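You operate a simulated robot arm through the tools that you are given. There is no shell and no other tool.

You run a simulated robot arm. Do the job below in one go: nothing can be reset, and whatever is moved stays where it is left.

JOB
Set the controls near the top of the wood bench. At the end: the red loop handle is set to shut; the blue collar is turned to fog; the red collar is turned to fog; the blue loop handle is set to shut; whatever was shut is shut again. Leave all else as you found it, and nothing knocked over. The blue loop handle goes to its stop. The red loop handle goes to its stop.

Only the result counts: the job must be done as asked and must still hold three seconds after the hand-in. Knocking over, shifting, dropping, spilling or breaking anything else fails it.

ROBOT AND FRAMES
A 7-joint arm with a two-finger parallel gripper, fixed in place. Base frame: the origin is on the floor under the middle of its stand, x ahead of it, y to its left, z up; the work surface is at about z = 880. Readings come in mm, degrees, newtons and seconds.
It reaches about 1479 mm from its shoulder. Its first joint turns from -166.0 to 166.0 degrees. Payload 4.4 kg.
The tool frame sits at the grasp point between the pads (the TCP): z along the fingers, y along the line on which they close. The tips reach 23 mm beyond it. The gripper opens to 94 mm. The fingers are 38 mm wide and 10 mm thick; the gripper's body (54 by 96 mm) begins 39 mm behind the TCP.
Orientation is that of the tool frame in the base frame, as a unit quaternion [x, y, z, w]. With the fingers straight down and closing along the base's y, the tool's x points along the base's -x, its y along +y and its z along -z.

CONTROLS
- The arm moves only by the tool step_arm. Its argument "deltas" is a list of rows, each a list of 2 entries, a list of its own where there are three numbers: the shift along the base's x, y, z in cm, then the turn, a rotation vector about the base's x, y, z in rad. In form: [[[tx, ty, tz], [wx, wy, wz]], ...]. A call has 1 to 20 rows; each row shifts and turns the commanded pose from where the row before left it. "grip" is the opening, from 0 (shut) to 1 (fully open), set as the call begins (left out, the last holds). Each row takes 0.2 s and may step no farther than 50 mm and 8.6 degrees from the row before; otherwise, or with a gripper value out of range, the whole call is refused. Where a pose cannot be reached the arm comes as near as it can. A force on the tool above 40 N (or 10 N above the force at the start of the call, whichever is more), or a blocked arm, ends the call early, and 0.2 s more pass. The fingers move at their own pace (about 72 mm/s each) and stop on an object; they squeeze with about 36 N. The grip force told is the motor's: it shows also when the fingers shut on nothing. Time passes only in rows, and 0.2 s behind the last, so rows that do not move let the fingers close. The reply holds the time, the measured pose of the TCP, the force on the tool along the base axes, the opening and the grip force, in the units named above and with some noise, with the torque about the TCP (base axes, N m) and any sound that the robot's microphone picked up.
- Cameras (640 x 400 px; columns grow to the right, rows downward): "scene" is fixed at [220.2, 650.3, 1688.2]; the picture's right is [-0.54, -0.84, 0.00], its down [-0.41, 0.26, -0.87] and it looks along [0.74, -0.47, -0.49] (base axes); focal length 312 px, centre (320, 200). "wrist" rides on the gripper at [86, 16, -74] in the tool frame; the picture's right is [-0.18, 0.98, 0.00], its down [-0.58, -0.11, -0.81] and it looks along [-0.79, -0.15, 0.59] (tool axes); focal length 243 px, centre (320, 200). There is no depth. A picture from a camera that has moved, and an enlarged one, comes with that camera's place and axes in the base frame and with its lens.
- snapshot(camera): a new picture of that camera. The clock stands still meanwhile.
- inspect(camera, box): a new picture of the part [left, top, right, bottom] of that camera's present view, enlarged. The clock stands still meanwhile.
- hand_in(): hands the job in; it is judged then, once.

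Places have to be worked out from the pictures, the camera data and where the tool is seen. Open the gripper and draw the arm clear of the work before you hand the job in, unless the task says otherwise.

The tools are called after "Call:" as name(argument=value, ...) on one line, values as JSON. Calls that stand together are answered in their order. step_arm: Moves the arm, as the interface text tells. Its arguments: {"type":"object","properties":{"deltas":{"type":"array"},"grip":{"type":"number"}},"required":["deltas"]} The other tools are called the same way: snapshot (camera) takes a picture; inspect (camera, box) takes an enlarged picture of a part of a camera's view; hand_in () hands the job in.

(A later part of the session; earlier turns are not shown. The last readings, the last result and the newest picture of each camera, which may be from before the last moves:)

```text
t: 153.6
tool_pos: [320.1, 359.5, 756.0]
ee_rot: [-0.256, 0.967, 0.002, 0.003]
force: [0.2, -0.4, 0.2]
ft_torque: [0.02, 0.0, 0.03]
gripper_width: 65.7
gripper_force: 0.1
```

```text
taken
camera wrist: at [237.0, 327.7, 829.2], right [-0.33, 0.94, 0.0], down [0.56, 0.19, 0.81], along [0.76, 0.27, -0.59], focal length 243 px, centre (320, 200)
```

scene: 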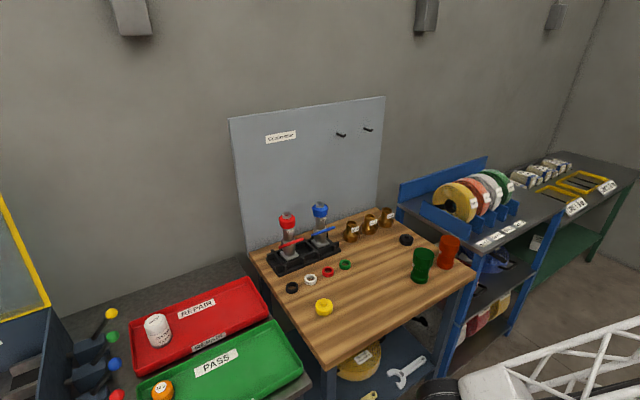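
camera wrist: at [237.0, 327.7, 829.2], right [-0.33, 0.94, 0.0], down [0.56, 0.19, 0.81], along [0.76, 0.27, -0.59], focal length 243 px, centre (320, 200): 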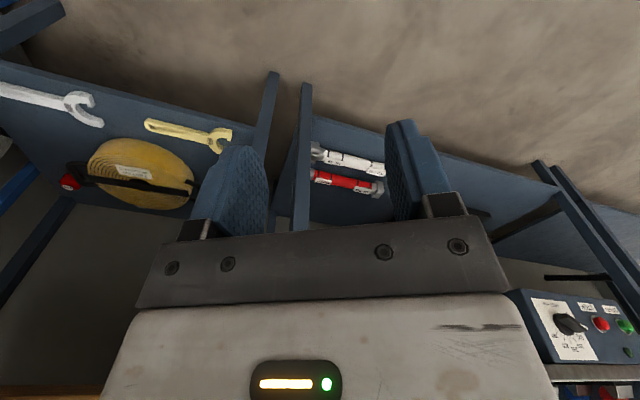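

Reachable so far. I'll continue lowering.

Call:
step_arm(deltas=[[[0, 0, -4.8], [0, 0, 0]], [[0, 0, -4.8], [0, 0, 0]], [[0, 0, -4.8], [0, 0, 0]], [[0, 0, -4.8], [0, 0, 0]], [[0, 0, -4.8], [0, 0, 0]], [[0, 0, -4.8], [0, 0, 0]], [[0, 0, 0], [0, 0, 0]]], grip=0.7)

Call:
snapshot(camera="wrist")

```text
t: 155.2
tool_pos: [316.2, 362.3, 467.9]
ee_rot: [-0.256, 0.967, 0.001, 0.002]
force: [0.7, -0.2, 0.2]
ft_torque: [0.0, 0.01, -0.02]
gripper_width: 65.7
gripper_force: 0.0
```

```text
taken
camera wrist: at [234.0, 331.0, 542.2], right [-0.33, 0.94, 0.0], down [0.56, 0.19, 0.81], along [0.76, 0.27, -0.59], focal length 243 px, centre (320, 200)
```

wrist: 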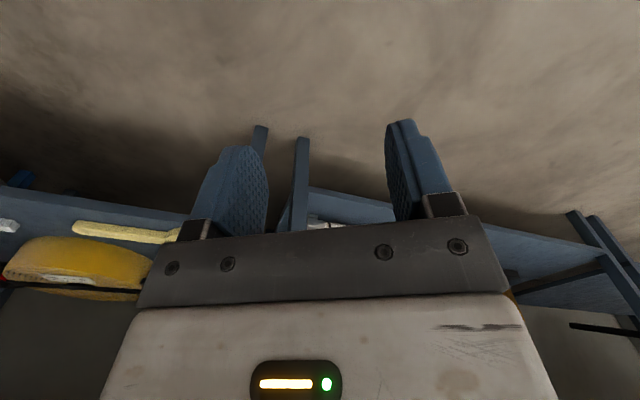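

Still fine at z = 468. I'll tilt the camera down here to fix the knob's position accurately.

Call:
step_arm(deltas=[[[0, 0, -2], [-0.06, 0.104, 0]], [[0, 0, -2], [-0.06, 0.104, 0]], [[0, 0, -2], [-0.06, 0.104, 0]], [[0, 0, 0], [-0.06, 0.104, 0]], [[0, 0, 0], [-0.06, 0.104, 0]], [[0, 0, 0], [0, 0, 0]]], grip=0.7)

Call:
snapshot(camera="wrist")

```text
t: 156.6
tool_pos: [318.0, 359.4, 408.5]
ee_rot: [-0.245, 0.924, -0.076, -0.284]
force: [1.0, 0.1, 0.2]
ft_torque: [-0.01, 0.02, 0.01]
gripper_width: 65.6
gripper_force: 0.1
```

```text
taken
camera wrist: at [285.4, 357.1, 518.8], right [-0.35, 0.93, -0.1], down [0.87, 0.37, 0.34], along [0.36, 0.03, -0.93], focal length 243 px, centre (320, 200)
```

wrist: 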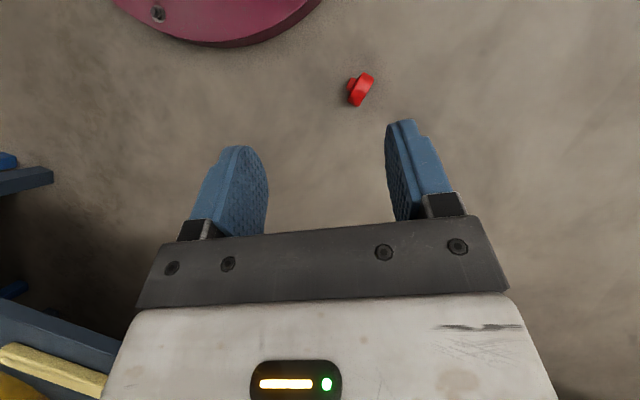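

Call:
inspect(camera="wrist", box=[330, 60, 390, 120])

```text
6.67 times, centred on (360, 90) of wrist
camera zoom: at [285.4, 357.1, 518.8], right [-0.35, 0.93, -0.1], down [0.87, 0.37, 0.34], along [0.36, 0.03, -0.93], focal length 1618 px, centre (53, 933)
```

zoom: 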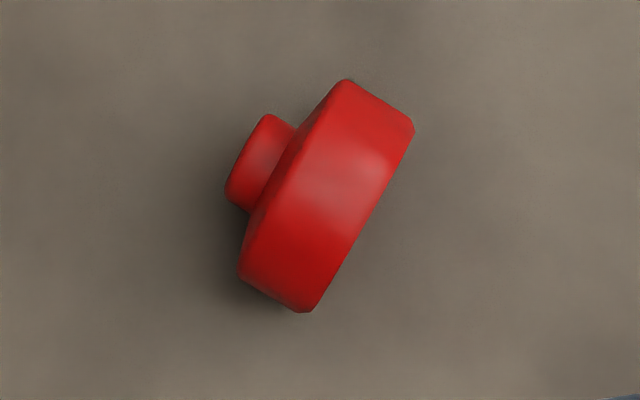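

The knob is at about (243, 365), standing on its rim with the boss toward -y. I'll straighten the tool, turn the yaw to 0, close the fingers and place them on the boss side just above the boss height.

Call:
step_arm(deltas=[[[0, 0, 0], [0.06, -0.104, 0]], [[0, 0, 0], [0.06, -0.104, 0]], [[0, 0, 0], [0.06, -0.104, 0]], [[0, 0, 0], [0.06, -0.104, 0]], [[0, 0, 0], [0.06, -0.104, 0]], [[0, -2, 0], [0, 0, -0.13]], [[0, -2, 0], [0, 0, -0.13]], [[0, -2, 0], [0, 0, -0.13]], [[0, -2, 0], [0, 0, -0.13]], [[0, 0, 0], [0, 0, 0]]], grip=0)

Call:
snapshot(camera="wrist")

```text
t: 158.8
tool_pos: [317.6, 280.2, 409.2]
ee_rot: [0.002, 1.0, 0.0, 0.003]
force: [-0.4, 0.2, 0.3]
ft_torque: [0.03, 0.02, -0.01]
gripper_width: 0.2
gripper_force: 36.2
```

```text
taken
camera wrist: at [231.7, 294.6, 483.1], right [0.19, 0.98, 0.0], down [0.58, -0.11, 0.81], along [0.8, -0.15, -0.59], focal length 243 px, centre (320, 200)
```

wrist: 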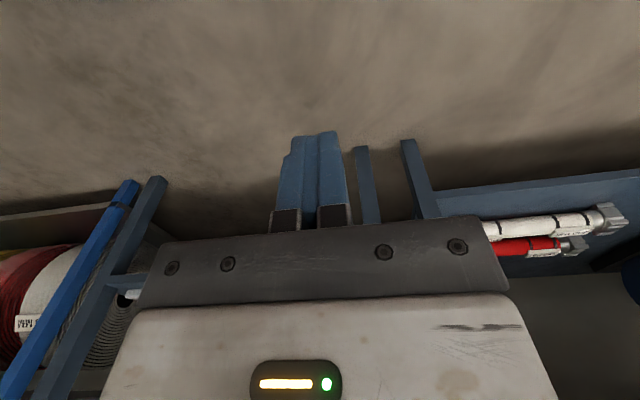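

Call:
step_arm(deltas=[[[-3.7, 1.0, -2.5], [0, 0, 0]], [[-3.7, 1.0, -2.5], [0, 0, 0]], [[0, 0, -4.8], [0, 0, 0]], [[0, 0, -4.8], [0, 0, 0]], [[0, 0, -4.8], [0, 0, 0]], [[0, 0, -4.8], [0, 0, 0]], [[0, 0, -3], [0, 0, 0]], [[0, 0, 0], [0, 0, 0]]], grip=0)

Call:
snapshot(camera="wrist")

```text
t: 160.6
tool_pos: [244.2, 300.5, 137.2]
ee_rot: [0.001, 1.0, 0.0, 0.002]
force: [0.5, 0.5, 0.0]
ft_torque: [0.01, -0.01, -0.01]
gripper_width: 0.0
gripper_force: 36.1
```

```text
taken
camera wrist: at [158.7, 315.1, 210.8], right [0.19, 0.98, 0.0], down [0.58, -0.11, 0.81], along [0.8, -0.15, -0.59], focal length 243 px, centre (320, 200)
```

wrist: 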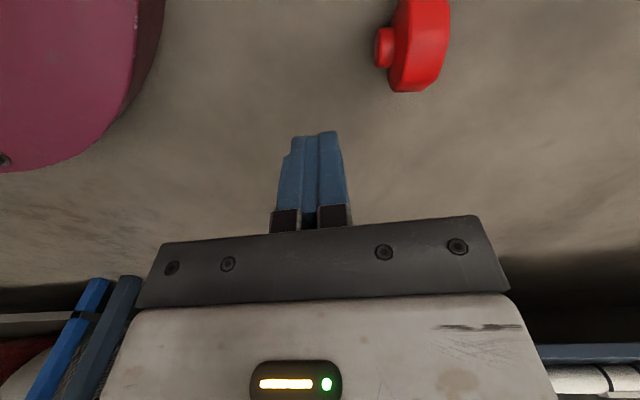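

I can see the knob clearly. I'll lower the closed fingertips to about 45 mm above the floor on the boss side.

Call:
step_arm(deltas=[[[-0.3, 0, -3], [0, 0, 0]], [[0, 0, -2.5], [0, 0, 0]], [[0, 0, -1.4], [0, 0, 0]], [[0, 0, 0], [0, 0, 0]]], grip=0)

Call:
snapshot(camera="wrist")

```text
t: 161.6
tool_pos: [240.4, 298.5, 67.6]
ee_rot: [0.001, 1.0, 0.0, 0.003]
force: [0.0, 0.2, -1.1]
ft_torque: [-0.01, 0.01, -0.01]
gripper_width: 0.0
gripper_force: 36.3
```

```text
taken
camera wrist: at [154.9, 313.5, 141.8], right [0.19, 0.98, 0.0], down [0.58, -0.11, 0.81], along [0.8, -0.15, -0.59], focal length 243 px, centre (320, 200)
```

wrist: 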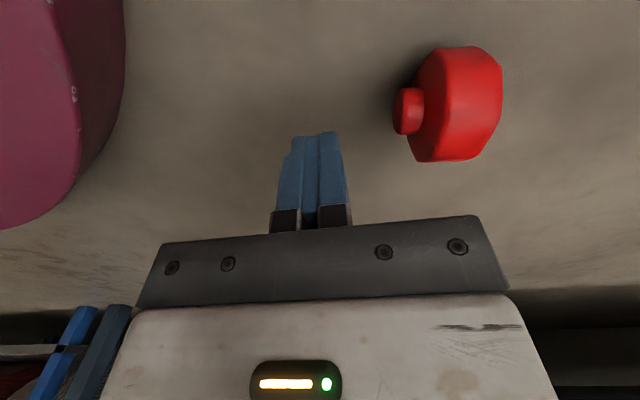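

I'll push toward +y slowly.

Call:
step_arm(deltas=[[[0, 1.5, 0], [0, 0, 0]], [[0, 1.5, 0], [0, 0, 0]], [[0, 1.0, 0], [0, 0, 0]], [[0, 1.0, 0], [0, 0, 0]], [[0, 1.0, 0], [0, 0, 0]], [[0, 0, 0], [0, 0, 0]]], grip=0)

Call:
snapshot(camera="wrist")

```text
t: 163.0
tool_pos: [240.4, 359.7, 67.2]
ee_rot: [0.001, 1.0, 0.0, 0.003]
force: [-0.5, -0.6, 0.9]
ft_torque: [0.01, 0.03, -0.01]
gripper_width: 0.0
gripper_force: 35.9
```

```text
taken
camera wrist: at [154.4, 373.3, 141.6], right [0.19, 0.98, 0.0], down [0.58, -0.11, 0.81], along [0.8, -0.15, -0.59], focal length 243 px, centre (320, 200)
```

wrist: 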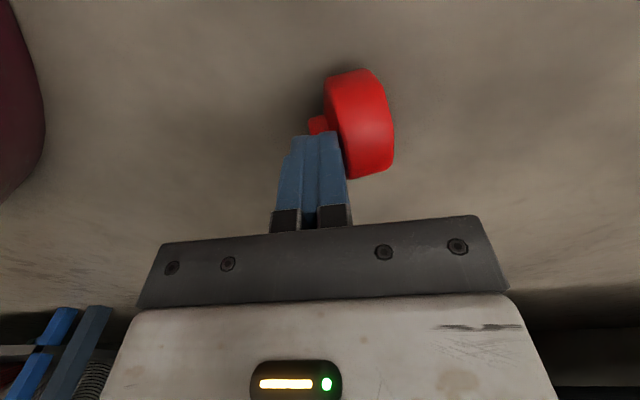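

Contact made above the boss. I'll continue to tip it over.

Call:
step_arm(deltas=[[[0, 1.0, 0], [0, 0, 0]], [[0, 1.0, 0], [0, 0, 0]], [[0, 1.0, 0], [0, 0, 0]], [[0, 0, 0], [0, 0, 0]], [[0, 0, 0], [0, 0, 0]]], grip=0)

Call:
snapshot(camera="wrist")

```text
t: 164.2
tool_pos: [239.0, 389.6, 67.3]
ee_rot: [0.002, 1.0, 0.001, 0.003]
force: [-0.3, 1.1, -0.8]
ft_torque: [-0.01, 0.01, 0.02]
gripper_width: 0.1
gripper_force: 36.4
```

```text
taken
camera wrist: at [154.1, 403.6, 141.7], right [0.19, 0.98, 0.0], down [0.58, -0.11, 0.81], along [0.8, -0.15, -0.59], focal length 243 px, centre (320, 200)
```

wrist: 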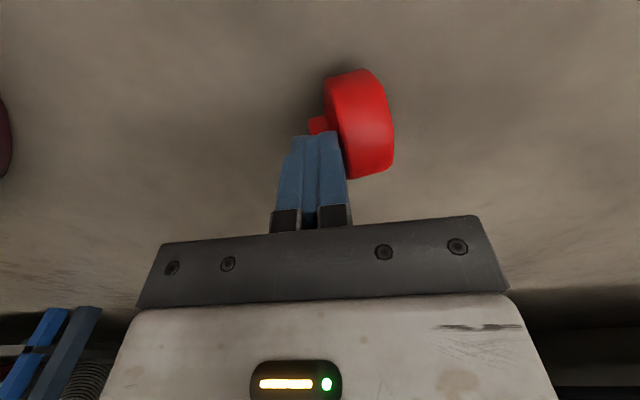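

It slides on the smooth floor instead of tipping. I'll grip it across its rim (closing along x), lift it, tilt the tool 60° so the base turns downward, set it on its base edge and let it settle flat. First I back off, rise and turn to yaw 90.

Call:
step_arm(deltas=[[[0, -2, 0], [0, 0, 0]], [[0, 0, 4], [0, 0, 0]], [[0, 0, 4], [0, 0, 0.1428]], [[0, 0, 4], [0, 0, 0.1428]], [[0, 0, 0], [0, 0, 0.1428]], [[0, 0, 0], [0, 0, 0.1428]], [[0, 0, 0], [0, 0, 0.1428]], [[0, 0, 0], [0, 0, 0.1428]], [[0, 0, 0], [0, 0, 0.1428]], [[0, 0, 0], [0, 0, 0.1428]], [[0, 0, 0], [0, 0, 0.1428]], [[0, 0, 0], [0, 0, 0.1428]], [[0, 0, 0], [0, 0, 0.1428]], [[0, 0, 0], [0, 0, 0]]], grip=0.9)

Call:
snapshot(camera="wrist")

```text
t: 167.2
tool_pos: [241.4, 370.0, 186.9]
ee_rot: [-0.707, 0.708, 0.003, 0.0]
force: [0.2, -0.5, 0.0]
ft_torque: [0.01, 0.0, 0.03]
gripper_width: 84.6
gripper_force: 0.1
```

```text
taken
camera wrist: at [226.2, 280.7, 261.6], right [-0.98, 0.18, 0.0], down [0.11, 0.58, 0.81], along [0.15, 0.8, -0.59], focal length 243 px, centre (320, 200)
```

wrist: 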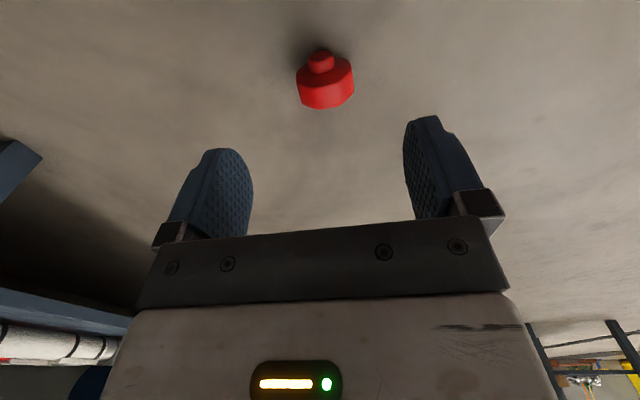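

The knob is at (245, 411). I'll move over it and descend with the fingers straddling its rim.

Call:
step_arm(deltas=[[[0.2, 2.1, 0], [0, 0, 0]], [[0.2, 2.1, 0], [0, 0, 0]], [[0, 0, -4.5], [0, 0, 0]], [[0, 0, -4.0], [0, 0, 0]], [[0, 0, 0], [0, 0, 0]]], grip=0.9)

Call:
snapshot(camera="wrist")

```text
t: 168.4
tool_pos: [242.6, 412.4, 100.6]
ee_rot: [-0.706, 0.708, 0.003, 0.001]
force: [1.6, 0.4, 0.6]
ft_torque: [0.02, -0.01, 0.0]
gripper_width: 84.6
gripper_force: 0.1
```

```text
taken
camera wrist: at [227.5, 323.4, 175.5], right [-0.98, 0.19, 0.0], down [0.11, 0.58, 0.81], along [0.15, 0.8, -0.59], focal length 243 px, centre (320, 200)
```

wrist: 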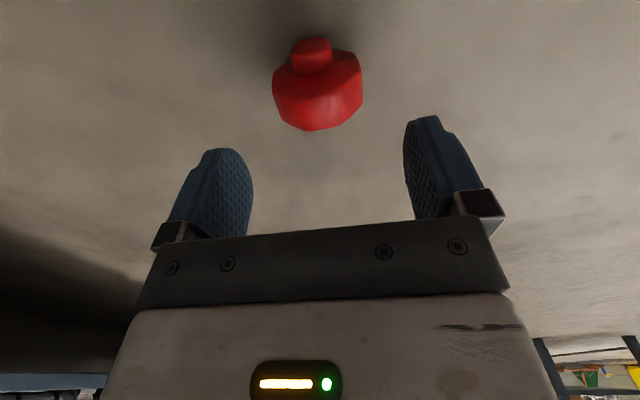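

Call:
step_arm(deltas=[[[0.25, -0.15, -3.0], [0, 0, 0]], [[0, 0, -2.5], [0, 0, 0]], [[0, 0, -1.3], [0, 0, 0]], [[0, 0, 0], [0, 0, 0]]], grip=0.9)

Call:
step_arm(deltas=[[[0, 0, 0], [0, 0, 0]], [[0, 0, 0], [0, 0, 0]], [[0, 0, 0], [0, 0, 0]]], grip=0)

Call:
inspect(camera="wrist", box=[200, 40, 460, 240])

```text
t: 169.4
tool_pos: [246.2, 409.1, 34.5]
ee_rot: [-0.707, 0.707, 0.003, 0.001]
force: [-0.2, 0.0, -0.3]
ft_torque: [0.0, 0.0, 0.03]
gripper_width: 84.3
gripper_force: 0.1
```

```text
t: 170.2
tool_pos: [247.5, 409.8, 33.5]
ee_rot: [-0.707, 0.708, 0.003, 0.002]
force: [-0.1, 1.4, 0.7]
ft_torque: [0.02, 0.04, 0.01]
gripper_width: 54.8
gripper_force: 35.6
```

```text
2.00 times, centred on (330, 140) of wrist
camera zoom: at [230.7, 321.5, 108.8], right [-0.98, 0.19, 0.0], down [0.11, 0.58, 0.81], along [0.15, 0.8, -0.59], focal length 485 px, centre (300, 320)
```

zoom: 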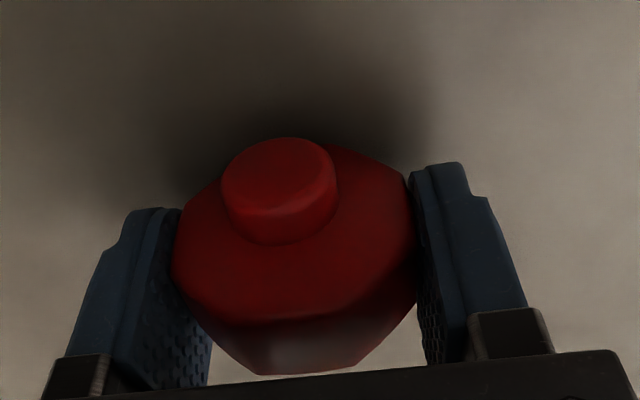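

The knob is gripped across its rim at 54.8 mm. I'll lift it and try the tilt in free air.

Call:
step_arm(deltas=[[[0, 0, 2], [0, 0, 0]], [[0, 0, 4.5], [0, 0, 0]], [[0, 0, 4.5], [0, 0, 0]], [[0, 0, 4.5], [0, 0, 0]], [[0, 0, 4.5], [0, 0, 0]], [[0, 0, 0], [-0.13, 0, 0]], [[0, 0, 0], [-0.13, 0, 0]], [[0, 0, 0], [-0.13, 0, 0]], [[0, 0, 0], [0, 0, 0]]], grip=0)

Call:
snapshot(camera="wrist")

```text
t: 172.4
tool_pos: [283.3, 479.6, 297.3]
ee_rot: [-0.697, 0.706, -0.104, -0.067]
force: [-0.6, -0.9, -0.8]
ft_torque: [0.07, -0.03, 0.05]
gripper_width: 54.7
gripper_force: 35.7
stopped in row 9: the arm was blocked; the commanded pose is now the measured one
```

```text
taken
camera wrist: at [262.2, 412.8, 389.3], right [-0.98, 0.18, -0.1], down [0.08, 0.76, 0.65], along [0.19, 0.62, -0.76], focal length 243 px, centre (320, 200)
```

wrist: 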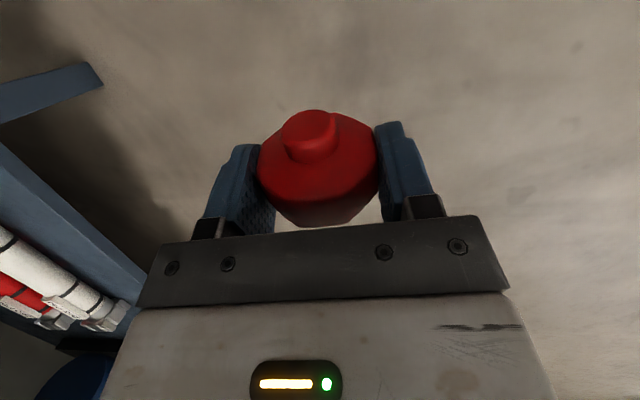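

The arm can't tilt inward down here, and it got blocked with no load on the tool. The knob is still held. Tilting toward the robot is possible higher up over the bench, so I'll carry it there instead. First I straighten the tool and rise.

Call:
step_arm(deltas=[[[0, 0, 2], [0.06, 0.012, 0]], [[0, 0, 2], [0.06, 0.012, 0]], [[0, 0, 2], [0.06, 0.012, 0]], [[0, 0, 2], [0.06, 0.012, 0]], [[0, 0, 0], [0, 0, 0]]], grip=0)

Call:
snapshot(camera="wrist")

```text
t: 173.6
tool_pos: [281.2, 475.9, 374.9]
ee_rot: [-0.703, 0.711, -0.005, -0.001]
force: [0.3, -0.6, -1.0]
ft_torque: [0.06, -0.01, -0.01]
gripper_width: 54.6
gripper_force: 35.7
```

```text
taken
camera wrist: at [263.8, 389.3, 451.1], right [-0.98, 0.19, 0.0], down [0.11, 0.59, 0.8], along [0.16, 0.79, -0.6], focal length 243 px, centre (320, 200)
```

wrist: 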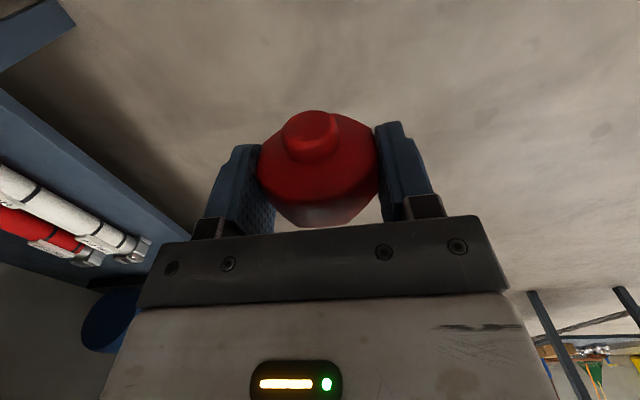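

The tool is straight and the knob secure. I'll rise straight up to above bench height.

Call:
step_arm(deltas=[[[0, 0, 4.8], [0, 0, 0]], [[0, 0, 4.8], [0, 0, 0]], [[0, 0, 4.8], [0, 0, 0]], [[0, 0, 4.8], [0, 0, 0]], [[0, 0, 4.8], [0, 0, 0]], [[0, 0, 4.8], [0, 0, 0]], [[0, 0, 4.8], [0, 0, 0]], [[0, 0, 4.8], [0, 0, 0]], [[0, 0, 4.8], [0, 0, 0]], [[0, 0, 4.8], [0, 0, 0]], [[0, 0, 4.8], [0, 0, 0]], [[0, 0, 4.8], [0, 0, 0]], [[0, 0, 4.8], [0, 0, 0]], [[0, 0, 4.8], [0, 0, 0]], [[0, 0, 4.8], [0, 0, 0]], [[0, 0, 4.8], [0, 0, 0]], [[0, 0, 0], [0, 0, 0]]], grip=0)

Call:
snapshot(camera="scene")

```text
t: 177.2
tool_pos: [239.2, 468.6, 936.3]
ee_rot: [-0.703, 0.711, -0.004, -0.002]
force: [-1.1, -0.4, -0.1]
ft_torque: [0.01, -0.02, -0.02]
gripper_width: 54.5
gripper_force: 36.4
out of reach, approached as far as the arm can: row 5, 6, 7, 8, 9, 10
```

```text
taken
```

scene: 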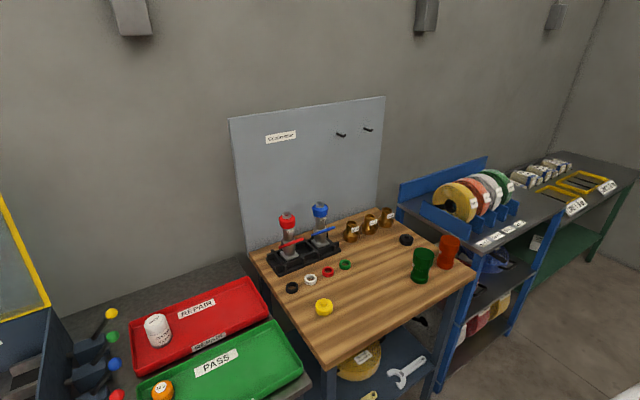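

The arm hesitated on the way up but the knob is still held and the bench is untouched. I'll bring the yaw back toward neutral while rising and moving over to the bench.

Call:
step_arm(deltas=[[[1, 0, 4], [0, 0, -0.1]], [[1, 0, 4], [0, 0, -0.1]], [[1, 0, 4], [0, 0, -0.1]], [[2, -1, 4], [0, 0, -0.1]], [[2, -1, 4], [0, 0, -0.1]], [[3, -2, 2], [0, 0, -0.1]], [[3, -2, 0], [0, 0, -0.1]], [[3, -2, 0], [0, 0, -0.1]], [[3, -2, 0], [0, 0, -0.1]], [[3, -2, 0], [0, 0, -0.1]], [[0, 0, 0], [0, 0, 0]]], grip=0)

Call:
snapshot(camera="wrist")

```text
t: 179.6
tool_pos: [460.6, 346.4, 1155.2]
ee_rot: [-0.276, 0.961, -0.002, -0.002]
force: [0.4, 0.0, -0.5]
ft_torque: [-0.03, -0.01, 0.02]
gripper_width: 54.3
gripper_force: 35.9
```

```text
taken
camera wrist: at [379.9, 312.9, 1230.9], right [-0.37, 0.93, 0.0], down [0.55, 0.22, 0.8], along [0.75, 0.29, -0.6], focal length 243 px, centre (320, 200)
```

wrist: 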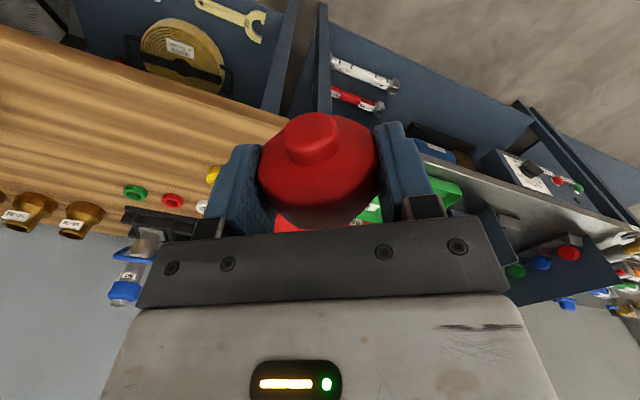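

The knob is held with its boss toward the camera side, as needed for the inward tilt. I'll carry it over a free area of the bench near (740, 75).

Call:
step_arm(deltas=[[[3.5, -3.4, 0], [0, 0, -0.07]], [[3.5, -3.4, 0], [0, 0, -0.07]], [[3.5, -3.4, 0], [0, 0, -0.07]], [[3.5, -3.4, 0], [0, 0, -0.07]], [[3.5, -3.4, 0], [0, 0, -0.07]], [[3.5, -3.4, 0], [0, 0, -0.07]], [[3.5, -3.4, 0], [0, 0, -0.07]], [[3.5, -3.4, 0], [0, 0, -0.07]], [[0, 0, 0], [0, 0, 0]]], grip=0)

Call:
snapshot(camera="scene")

```text
t: 181.6
tool_pos: [738.4, 73.4, 1150.5]
ee_rot: [0.0, 1.0, -0.002, -0.003]
force: [-0.2, -0.6, -0.9]
ft_torque: [0.0, -0.02, 0.01]
gripper_width: 54.6
gripper_force: 36.4
```

```text
taken
```

scene: 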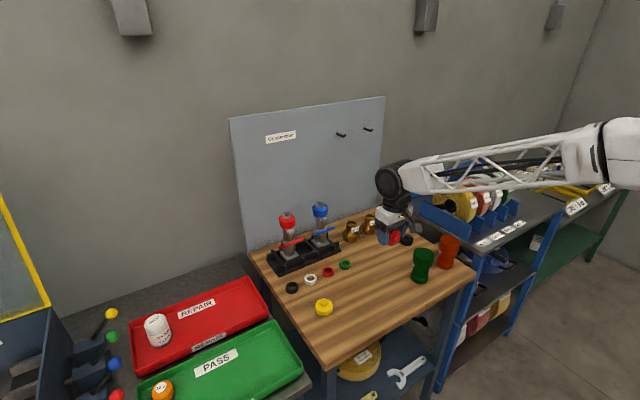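

I'll tilt the tool inward by 40° here, at safe height.

Call:
step_arm(deltas=[[[0.5, 0.3, -1], [0, 0.117, 0]], [[0.5, 0.3, -1], [0, 0.117, 0]], [[0.5, 0.3, -1], [0, 0.117, 0]], [[0.5, 0.3, -1], [0, 0.117, 0]], [[0, 0.3, -1], [0, 0.117, 0]], [[0, 0, 0], [0, 0.115, 0]], [[0, 0, 0], [0, 0, 0]]], grip=0)

Call:
snapshot(camera="wrist")

Call:
inspect(camera="scene", box=[330, 190, 470, 310])

```text
t: 183.2
tool_pos: [758.9, 90.5, 1105.4]
ee_rot: [-0.001, 0.938, -0.002, -0.347]
force: [0.0, -0.4, -0.7]
ft_torque: [-0.04, -0.03, 0.0]
gripper_width: 54.2
gripper_force: 35.8
```

```text
taken
camera wrist: at [743.2, 104.7, 1216.8], right [0.14, 0.98, -0.12], down [0.97, -0.11, 0.23], along [0.22, -0.15, -0.96], focal length 243 px, centre (320, 200)
```

wrist: 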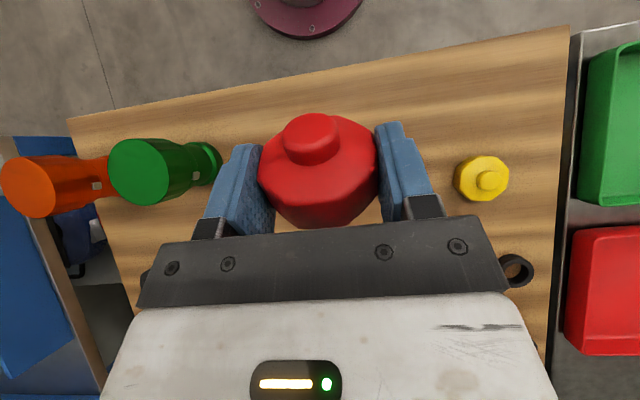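

```text
3.33 times, centred on (400, 250) of scene
camera zoom: at [220.2, 650.3, 1688.2], right [-0.54, -0.84, 0.0], down [-0.41, 0.26, -0.87], along [0.74, -0.47, -0.49], focal length 1041 px, centre (53, 33)
```

zoom: 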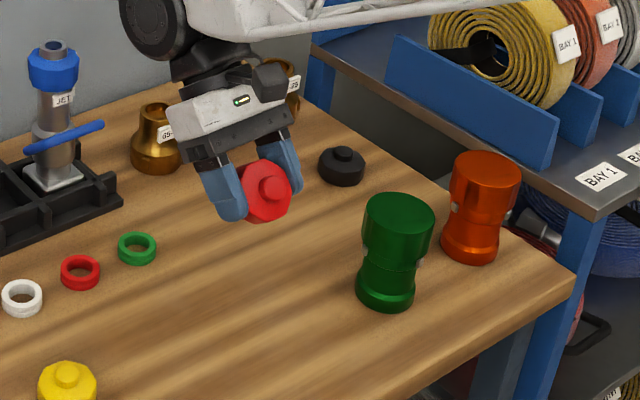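

The tilt was reached with the boss facing up. I'll lower toward the free bench area.

Call:
step_arm(deltas=[[[0, 0, -4.5], [0, 0, 0]], [[0, 0, -4.5], [0, 0, 0]], [[0, 0, -4.0], [0, 0, 0]], [[0, 0, -3.5], [0, 0, 0]], [[0, 0, 0], [0, 0, 0]]], grip=0)

Call:
snapshot(camera="wrist")

Call:
inspect(camera="scene", box=[300, 190, 460, 320])

```text
t: 184.4
tool_pos: [762.3, 90.8, 937.5]
ee_rot: [0.0, 0.938, -0.002, -0.346]
force: [-0.8, -0.6, -1.1]
ft_torque: [0.0, 0.04, 0.02]
gripper_width: 54.4
gripper_force: 36.6
```

```text
taken
camera wrist: at [744.3, 105.6, 1049.5], right [0.14, 0.98, -0.12], down [0.97, -0.11, 0.24], along [0.22, -0.15, -0.96], focal length 243 px, centre (320, 200)
```

wrist: 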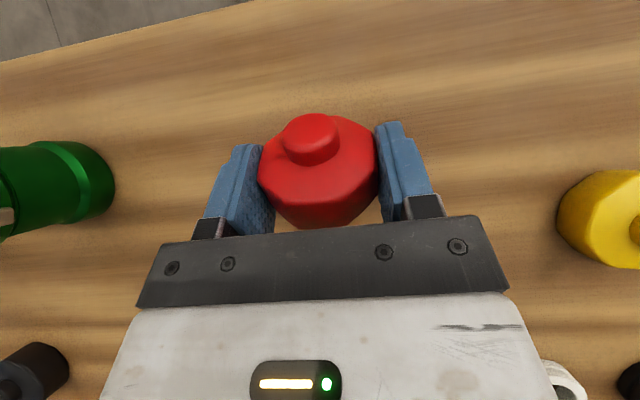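

```text
3.08 times, centred on (380, 255) of scene
camera zoom: at [220.2, 650.3, 1688.2], right [-0.54, -0.84, 0.0], down [-0.41, 0.26, -0.87], along [0.74, -0.47, -0.49], focal length 961 px, centre (135, 31)
```

zoom: 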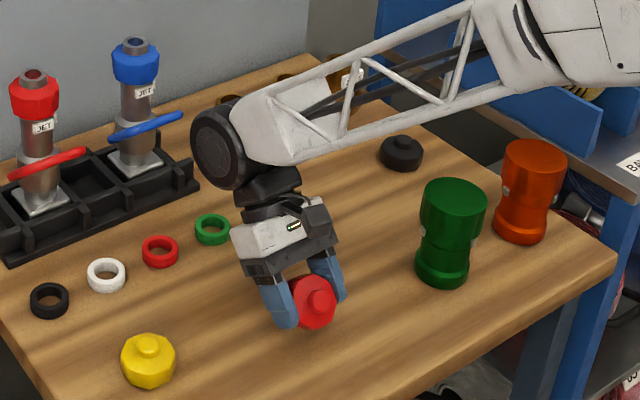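

Clear of everything. I'll lower gently until the base edge touches.

Call:
step_arm(deltas=[[[0, 0, -1.0], [0, 0, 0]], [[0, 0, -0.6], [0, 0, 0]], [[0, 0, -0.3], [0, 0, 0]], [[0, 0, 0], [0, 0, 0]]], grip=0)

Call:
step_arm(deltas=[[[0, 0, -0.2], [0, 0, 0]], [[0, 0, 0], [0, 0, 0]]], grip=0)

```text
t: 185.4
tool_pos: [759.4, 91.5, 919.4]
ee_rot: [-0.001, 0.938, -0.002, -0.346]
force: [0.4, 0.3, -0.8]
ft_torque: [-0.04, 0.0, 0.02]
gripper_width: 54.4
gripper_force: 36.4
```

```text
t: 186.0
tool_pos: [760.8, 89.4, 916.8]
ee_rot: [-0.001, 0.938, -0.003, -0.346]
force: [0.2, -0.2, -0.4]
ft_torque: [0.01, -0.01, 0.04]
gripper_width: 54.5
gripper_force: 36.6
```

Call:
step_arm(deltas=[[[0, 0, -0.2], [0, 0, 0]], [[0, 0, 0], [0, 0, 0]]], grip=0)

Call:
step_arm(deltas=[[[0, 0, -0.15], [0, 0, 0]], [[0, 0, 0], [0, 0, 0]]], grip=0)

```text
t: 186.6
tool_pos: [760.0, 91.0, 915.8]
ee_rot: [-0.001, 0.938, -0.001, -0.346]
force: [0.8, -0.3, -0.2]
ft_torque: [0.01, -0.01, -0.01]
gripper_width: 54.4
gripper_force: 35.8
```

```text
t: 187.2
tool_pos: [759.4, 89.8, 913.1]
ee_rot: [0.0, 0.938, -0.001, -0.346]
force: [-1.4, -0.1, -0.1]
ft_torque: [0.0, 0.02, -0.02]
gripper_width: 54.3
gripper_force: 36.1
```

It's about 1–2 mm above the bench. I'll release so it settles onto its base.

Call:
step_arm(deltas=[[[0, 0, 0], [0, 0, 0]], [[0, 0, 0], [0, 0, 0]], [[0, 0, 0], [0, 0, 0]]], grip=0.85)

Call:
snapshot(camera="wrist")

Call:
inspect(camera="scene", box=[300, 190, 460, 320])

```text
t: 188.0
tool_pos: [760.5, 89.7, 915.0]
ee_rot: [0.0, 0.938, -0.001, -0.346]
force: [0.5, -0.2, 0.3]
ft_torque: [0.0, -0.01, -0.01]
gripper_width: 79.9
gripper_force: 0.0
```

```text
taken
camera wrist: at [743.2, 105.1, 1027.1], right [0.14, 0.98, -0.12], down [0.97, -0.11, 0.24], along [0.22, -0.15, -0.96], focal length 243 px, centre (320, 200)
```

wrist: 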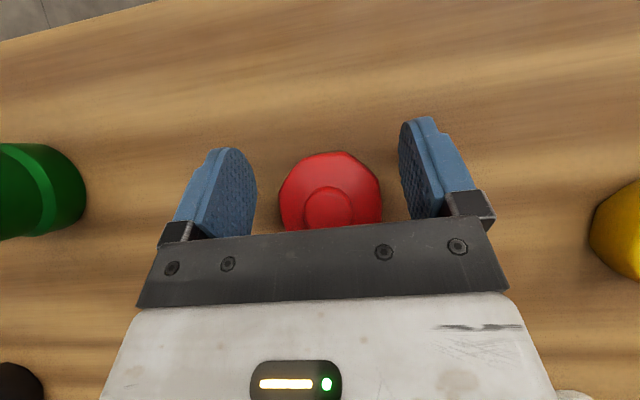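

```text
3.08 times, centred on (380, 255) of scene
camera zoom: at [220.2, 650.3, 1688.2], right [-0.54, -0.84, 0.0], down [-0.41, 0.26, -0.87], along [0.74, -0.47, -0.49], focal length 961 px, centre (135, 31)
```

zoom: 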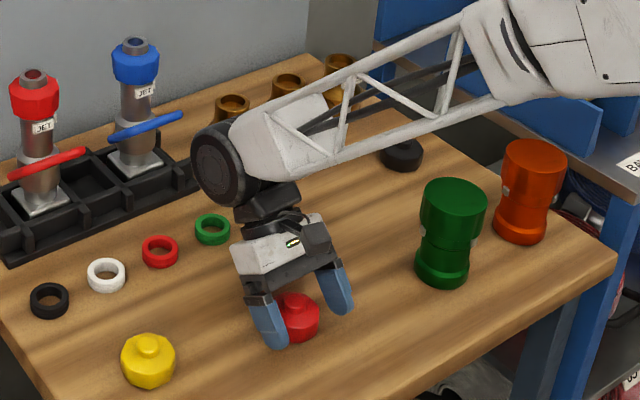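

The knob stands upright on its base, boss up. I'll rise straight up, untilt, and then regrip it from above.

Call:
step_arm(deltas=[[[0, 0, 3], [0, 0, 0]], [[0, 0, 4], [0, 0, 0]], [[0, 0, 4], [0, -0.117, 0]], [[0, 0, 0], [0, -0.117, 0]], [[0, 0, 0], [0, -0.117, 0]], [[0, 0, 0], [0, -0.117, 0]], [[0, 0, 0], [0, -0.117, 0]], [[0, 0, 0], [0, -0.12, 0]], [[0, 0, 0], [0, 0, 0]]], grip=0.9)

Call:
snapshot(camera="wrist")

Call:
inspect(camera="scene", box=[300, 190, 460, 320])

```text
t: 190.0
tool_pos: [760.9, 90.2, 1025.0]
ee_rot: [0.0, 1.0, -0.002, 0.001]
force: [-0.3, 0.4, 1.1]
ft_torque: [0.0, 0.0, 0.01]
gripper_width: 84.9
gripper_force: 0.1
```

```text
taken
camera wrist: at [674.5, 104.8, 1099.4], right [0.18, 0.98, 0.0], down [0.58, -0.11, 0.81], along [0.79, -0.15, -0.59], focal length 243 px, centre (320, 200)
```

wrist: 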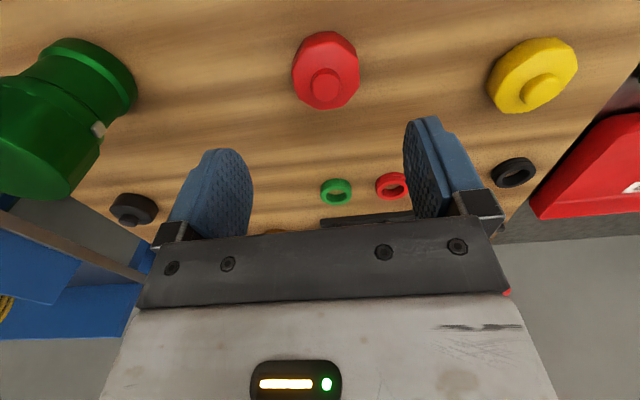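

```text
3.08 times, centred on (380, 255) of scene
camera zoom: at [220.2, 650.3, 1688.2], right [-0.54, -0.84, 0.0], down [-0.41, 0.26, -0.87], along [0.74, -0.47, -0.49], focal length 961 px, centre (135, 31)
```

zoom: 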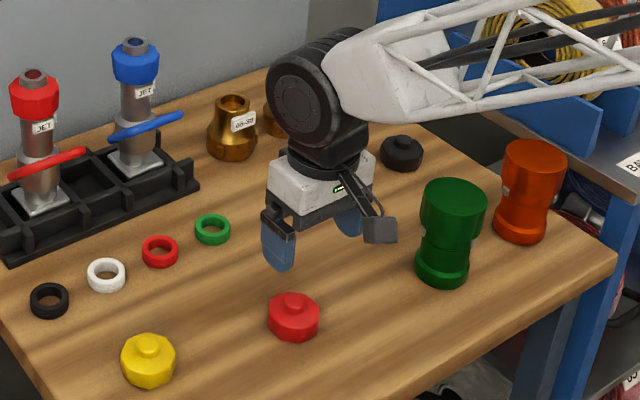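

The knob is at about (771, 90.5) and needs to go to about (826, 140.5). I'll descend over it and grip it upright.

Call:
step_arm(deltas=[[[0.5, 0, -4], [0, 0, 0]], [[0.5, 0, -4], [0, 0, 0]], [[0, 0, 0], [0, 0, 0]]], grip=0.9)

Call:
snapshot(camera="wrist")

```text
t: 190.8
tool_pos: [771.6, 90.7, 944.7]
ee_rot: [0.0, 1.0, -0.002, -0.001]
force: [0.4, -0.2, -0.2]
ft_torque: [-0.01, 0.01, -0.03]
gripper_width: 84.5
gripper_force: 0.1
```

```text
taken
camera wrist: at [684.8, 105.4, 1018.6], right [0.18, 0.98, 0.0], down [0.58, -0.11, 0.81], along [0.79, -0.15, -0.59], focal length 243 px, centre (320, 200)
```

wrist: 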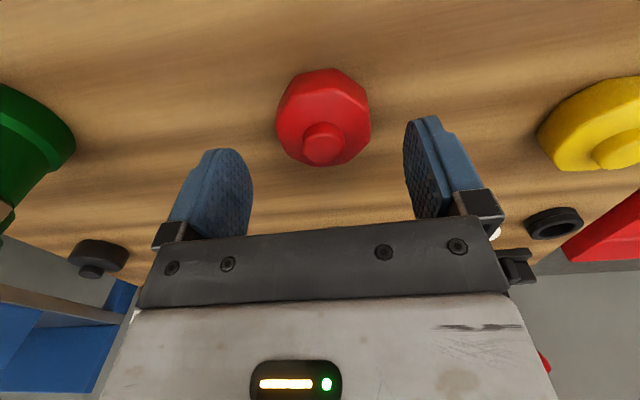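

Call:
step_arm(deltas=[[[-0.1, 0, -2], [0, 0, 0]], [[0, 0, -1.2], [0, 0, 0]], [[0, 0, 0], [0, 0, 0]]], grip=0.9)

Call:
step_arm(deltas=[[[0, 0, 0], [0, 0, 0]], [[0, 0, 0], [0, 0, 0]], [[0, 0, 0], [0, 0, 0]]], grip=0)

Call:
inspect(camera="wrist", box=[220, 60, 460, 240])

```text
t: 191.6
tool_pos: [770.1, 90.7, 911.0]
ee_rot: [0.0, 1.0, -0.002, -0.001]
force: [0.0, -0.5, 0.2]
ft_torque: [0.01, 0.01, -0.01]
gripper_width: 84.7
gripper_force: 0.2
```

```text
t: 192.4
tool_pos: [770.4, 90.0, 911.3]
ee_rot: [0.0, 1.0, -0.002, -0.001]
force: [0.0, 0.0, -1.3]
ft_torque: [-0.01, -0.01, -0.05]
gripper_width: 54.6
gripper_force: 36.3
```

```text
2.22 times, centred on (340, 150) of wrist
camera zoom: at [683.5, 105.3, 986.8], right [0.18, 0.98, 0.0], down [0.58, -0.11, 0.81], along [0.79, -0.15, -0.59], focal length 539 px, centre (276, 311)
```

zoom: 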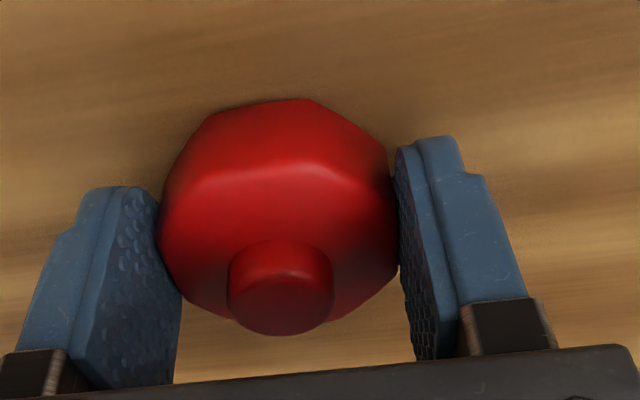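

Held at 54.6 mm. I'll lift it slightly and carry it to (826, 140.5).

Call:
step_arm(deltas=[[[0, 0, 0.8], [0, 0, 0]], [[1.85, 1.68, 0], [0, 0, 0]], [[1.85, 1.68, 0], [0, 0, 0]], [[1.85, 1.68, 0], [0, 0, 0]], [[0, 0, 0], [0, 0, 0]], [[0, 0, -0.5], [0, 0, 0]], [[0, 0, -0.25], [0, 0, 0]], [[0, 0, 0], [0, 0, 0]]], grip=0)

Call:
inspect(camera="scene", box=[250, 190, 410, 320])

```text
t: 194.2
tool_pos: [824.9, 140.9, 912.1]
ee_rot: [0.0, 1.0, -0.002, -0.002]
force: [-0.2, -0.4, -1.3]
ft_torque: [0.02, 0.0, -0.01]
gripper_width: 54.4
gripper_force: 35.9
```

```text
3.08 times, centred on (330, 255) of scene
camera zoom: at [220.2, 650.3, 1688.2], right [-0.54, -0.84, 0.0], down [-0.41, 0.26, -0.87], along [0.74, -0.47, -0.49], focal length 961 px, centre (289, 31)
```

zoom: 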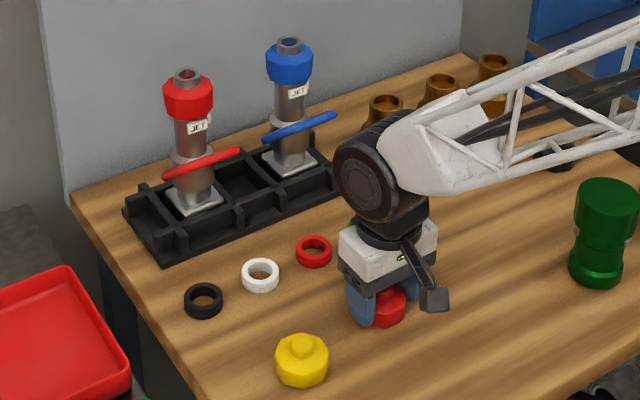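

Now I release, rise and step back to compare with the original picture.

Call:
step_arm(deltas=[[[0, 0, 0], [0, 0, 0]], [[0, 0, 0], [0, 0, 0]], [[0, 0, 3], [0, 0, 0]], [[0, 0, 4], [0, 0, 0]], [[-3, 0, 3], [0, 0, 0]], [[-4, 0, 2], [0, 0, 0]], [[-4, 0, 2], [0, 0, 0]], [[0, 0, 0], [0, 0, 0]]], grip=0.9)

Call:
inspect(camera="scene", box=[250, 190, 410, 320])

Call:
inspect(camera="scene", box=[220, 180, 480, 380])

```text
t: 196.0
tool_pos: [714.9, 140.7, 1053.4]
ee_rot: [0.0, 1.0, -0.002, 0.0]
force: [0.6, 0.1, 0.7]
ft_torque: [0.02, -0.02, 0.03]
gripper_width: 84.7
gripper_force: 0.1
```

```text
3.08 times, centred on (330, 255) of scene
camera zoom: at [220.2, 650.3, 1688.2], right [-0.54, -0.84, 0.0], down [-0.41, 0.26, -0.87], along [0.74, -0.47, -0.49], focal length 961 px, centre (289, 31)
```

zoom: 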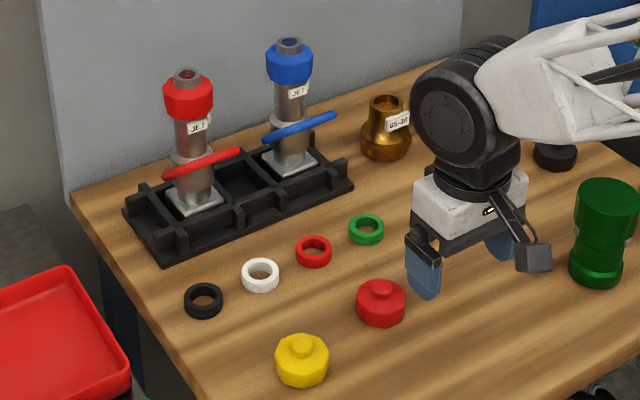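

```text
2.00 times, centred on (350, 280) of scene
camera zoom: at [220.2, 650.3, 1688.2], right [-0.54, -0.84, 0.0], down [-0.41, 0.26, -0.87], along [0.74, -0.47, -0.49], focal length 624 px, centre (260, 40)
```

zoom: 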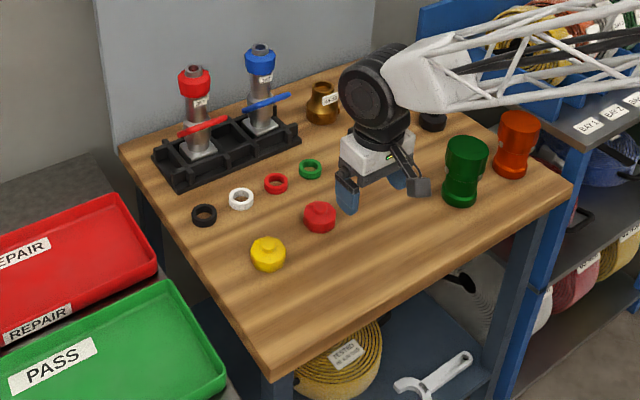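

The red knob is back at its original place: the same pixel position as in the first picture, (320, 217). I'll now go up to near the starting pose and check both collars against their FOG labels.

Call:
step_arm(deltas=[[[2, -2, 4], [0, 0, 0]], [[2, -2, 4], [0, 0, 0]], [[2, -2, 4], [0, 0, 0]], [[2, -2, 4], [0, 0, 0]], [[2, -3, 3], [0, 0, 0]], [[2, -3, 3], [0, 0, 0]], [[2, -3, 3], [0, 0, 0]], [[1, -2.5, 0], [0, 0, 0]], [[0, 0, 0], [0, 0, 0]]], grip=1)

Call:
snapshot(camera="wrist")

Call:
inspect(camera="wrist", box=[370, 0, 570, 150])

```text
t: 198.0
tool_pos: [865.6, -56.4, 1304.5]
ee_rot: [-0.001, 1.0, -0.002, -0.001]
force: [0.0, -0.3, -0.5]
ft_torque: [0.01, 0.01, 0.01]
gripper_width: 93.9
gripper_force: 0.3
```

```text
taken
camera wrist: at [780.3, -41.5, 1378.9], right [0.18, 0.98, 0.0], down [0.58, -0.11, 0.81], along [0.79, -0.15, -0.59], focal length 243 px, centre (320, 200)
```

wrist: 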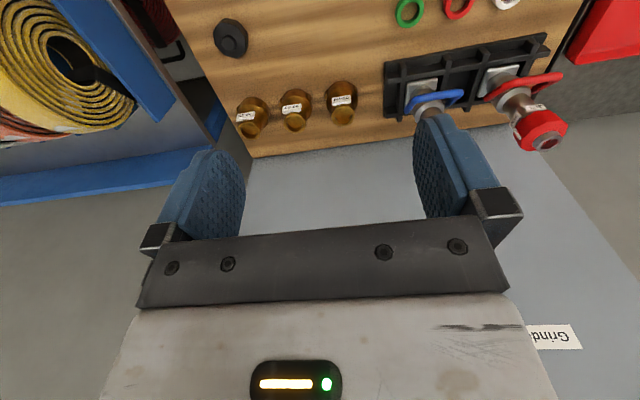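

```text
2.67 times, centred on (470, 75) of wrist
camera zoom: at [780.3, -41.5, 1378.9], right [0.18, 0.98, 0.0], down [0.58, -0.11, 0.81], along [0.79, -0.15, -0.59], focal length 647 px, centre (-80, 533)
```

zoom: 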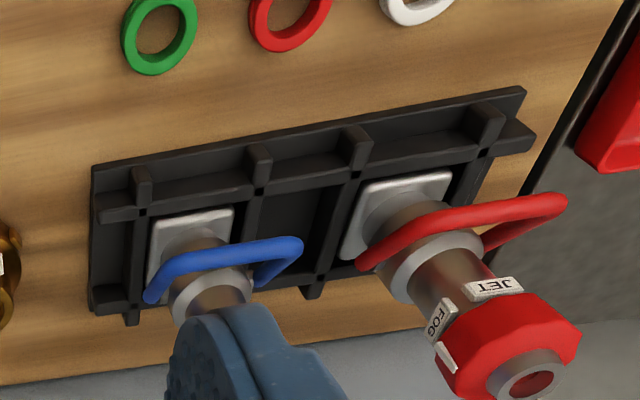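

Red's white line sits at FOG. Blue is hidden by a finger, so I'll shift +y a little to see it.

Call:
step_arm(deltas=[[[0, 3, 0], [0, 0, 0]], [[0, 3, 0], [0, 0, 0]], [[0, 0, 0], [0, 0, 0]]], grip=0.5)

Call:
inspect(camera="wrist", box=[340, 40, 540, 180])

```text
t: 198.8
tool_pos: [865.8, 6.2, 1303.6]
ee_rot: [0.001, 1.0, -0.002, -0.001]
force: [-0.7, -1.3, -0.5]
ft_torque: [0.01, 0.01, -0.03]
gripper_width: 47.0
gripper_force: 0.0
```

```text
2.86 times, centred on (440, 110) of wrist
camera zoom: at [779.7, 20.4, 1378.8], right [0.18, 0.98, 0.0], down [0.58, -0.11, 0.81], along [0.79, -0.15, -0.59], focal length 693 px, centre (-23, 457)
```

zoom: 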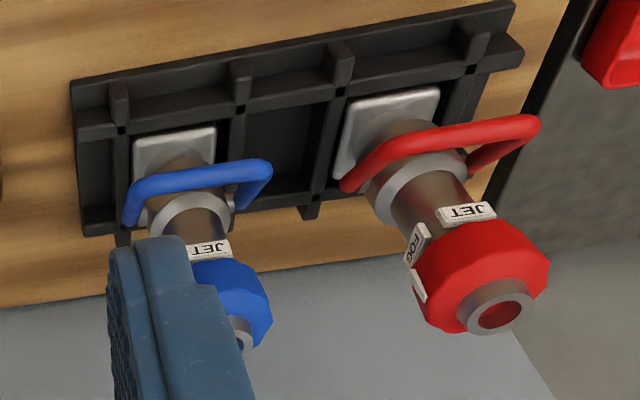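

Call:
step_arm(deltas=[[[0, 0, 0], [0, 0, 0]], [[0, 0, 0], [0, 0, 0]], [[0, 0, 0], [0, 0, 0]]], grip=0)

Call:
inspect(camera="wrist", box=[345, 60, 525, 180])

Call:
inspect(camera="wrist", box=[360, 90, 440, 180])

```text
t: 199.6
tool_pos: [864.8, 5.8, 1304.2]
ee_rot: [0.0, 1.0, -0.001, -0.001]
force: [1.2, 0.3, -0.6]
ft_torque: [-0.04, -0.01, -0.02]
gripper_width: 0.0
gripper_force: 35.9
```

```text
3.33 times, centred on (435, 120) of wrist
camera zoom: at [779.7, 20.0, 1378.8], right [0.18, 0.98, 0.0], down [0.58, -0.11, 0.81], along [0.79, -0.15, -0.59], focal length 809 px, centre (-63, 467)
```

zoom: 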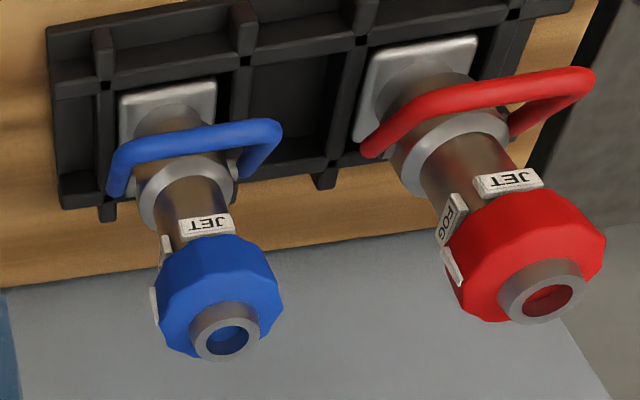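

```text
4.44 times, centred on (400, 135) of wrist
camera zoom: at [779.7, 20.0, 1378.8], right [0.18, 0.98, 0.0], down [0.58, -0.11, 0.81], along [0.79, -0.15, -0.59], focal length 1078 px, centre (-36, 489)
```

zoom: 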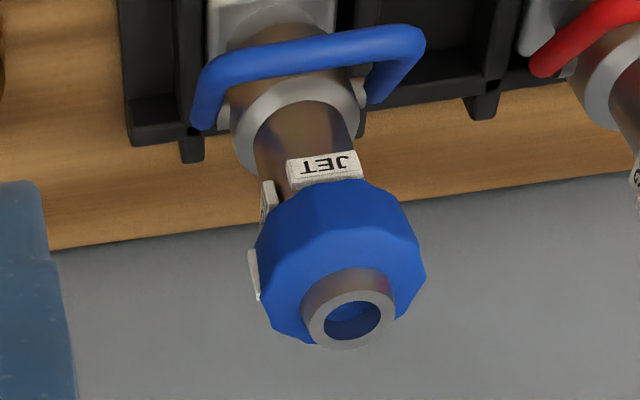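

Both collars' white lines are on the FOG side and both loops are up. For certainty I'll take one look from the -y side, at safe height, to compare each line with its FOG label directly.

Call:
step_arm(deltas=[[[0, -2, -3], [0, 0, 0.1428]], [[0, -2, -3], [0, 0, 0.1428]], [[0, -2, -3], [0, 0, 0.1428]], [[0, -2, -2], [0, 0, 0.1428]], [[1, -1.5, -2], [0, 0, 0.1428]], [[2, 0, -1], [0, 0, 0.1428]], [[3, 0, 0], [0, 0, 0.1428]], [[3, 0, 0], [0, 0, 0.1428]], [[3, 0, 0], [0, 0, 0.1428]], [[3, 0, 0], [0, 0, 0.1428]], [[2, 0, 0], [0, 0, 0.1428]], [[0, 0, 0], [0, 0, 0]]], grip=0)

Call:
snapshot(camera="wrist")

```text
t: 202.2
tool_pos: [1034.3, -88.1, 1163.8]
ee_rot: [0.708, -0.707, 0.001, -0.001]
force: [0.1, -0.3, 0.0]
ft_torque: [-0.01, 0.01, -0.01]
gripper_width: 0.1
gripper_force: 36.2
```

```text
taken
camera wrist: at [1019.3, -176.5, 1238.6], right [-0.98, 0.18, 0.0], down [0.11, 0.58, 0.81], along [0.15, 0.79, -0.59], focal length 243 px, centre (320, 200)
```

wrist: 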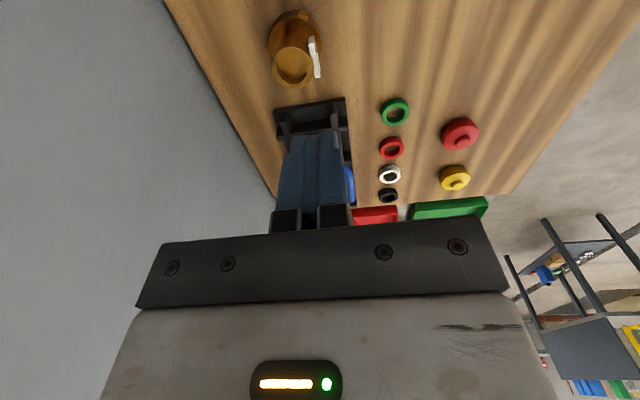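

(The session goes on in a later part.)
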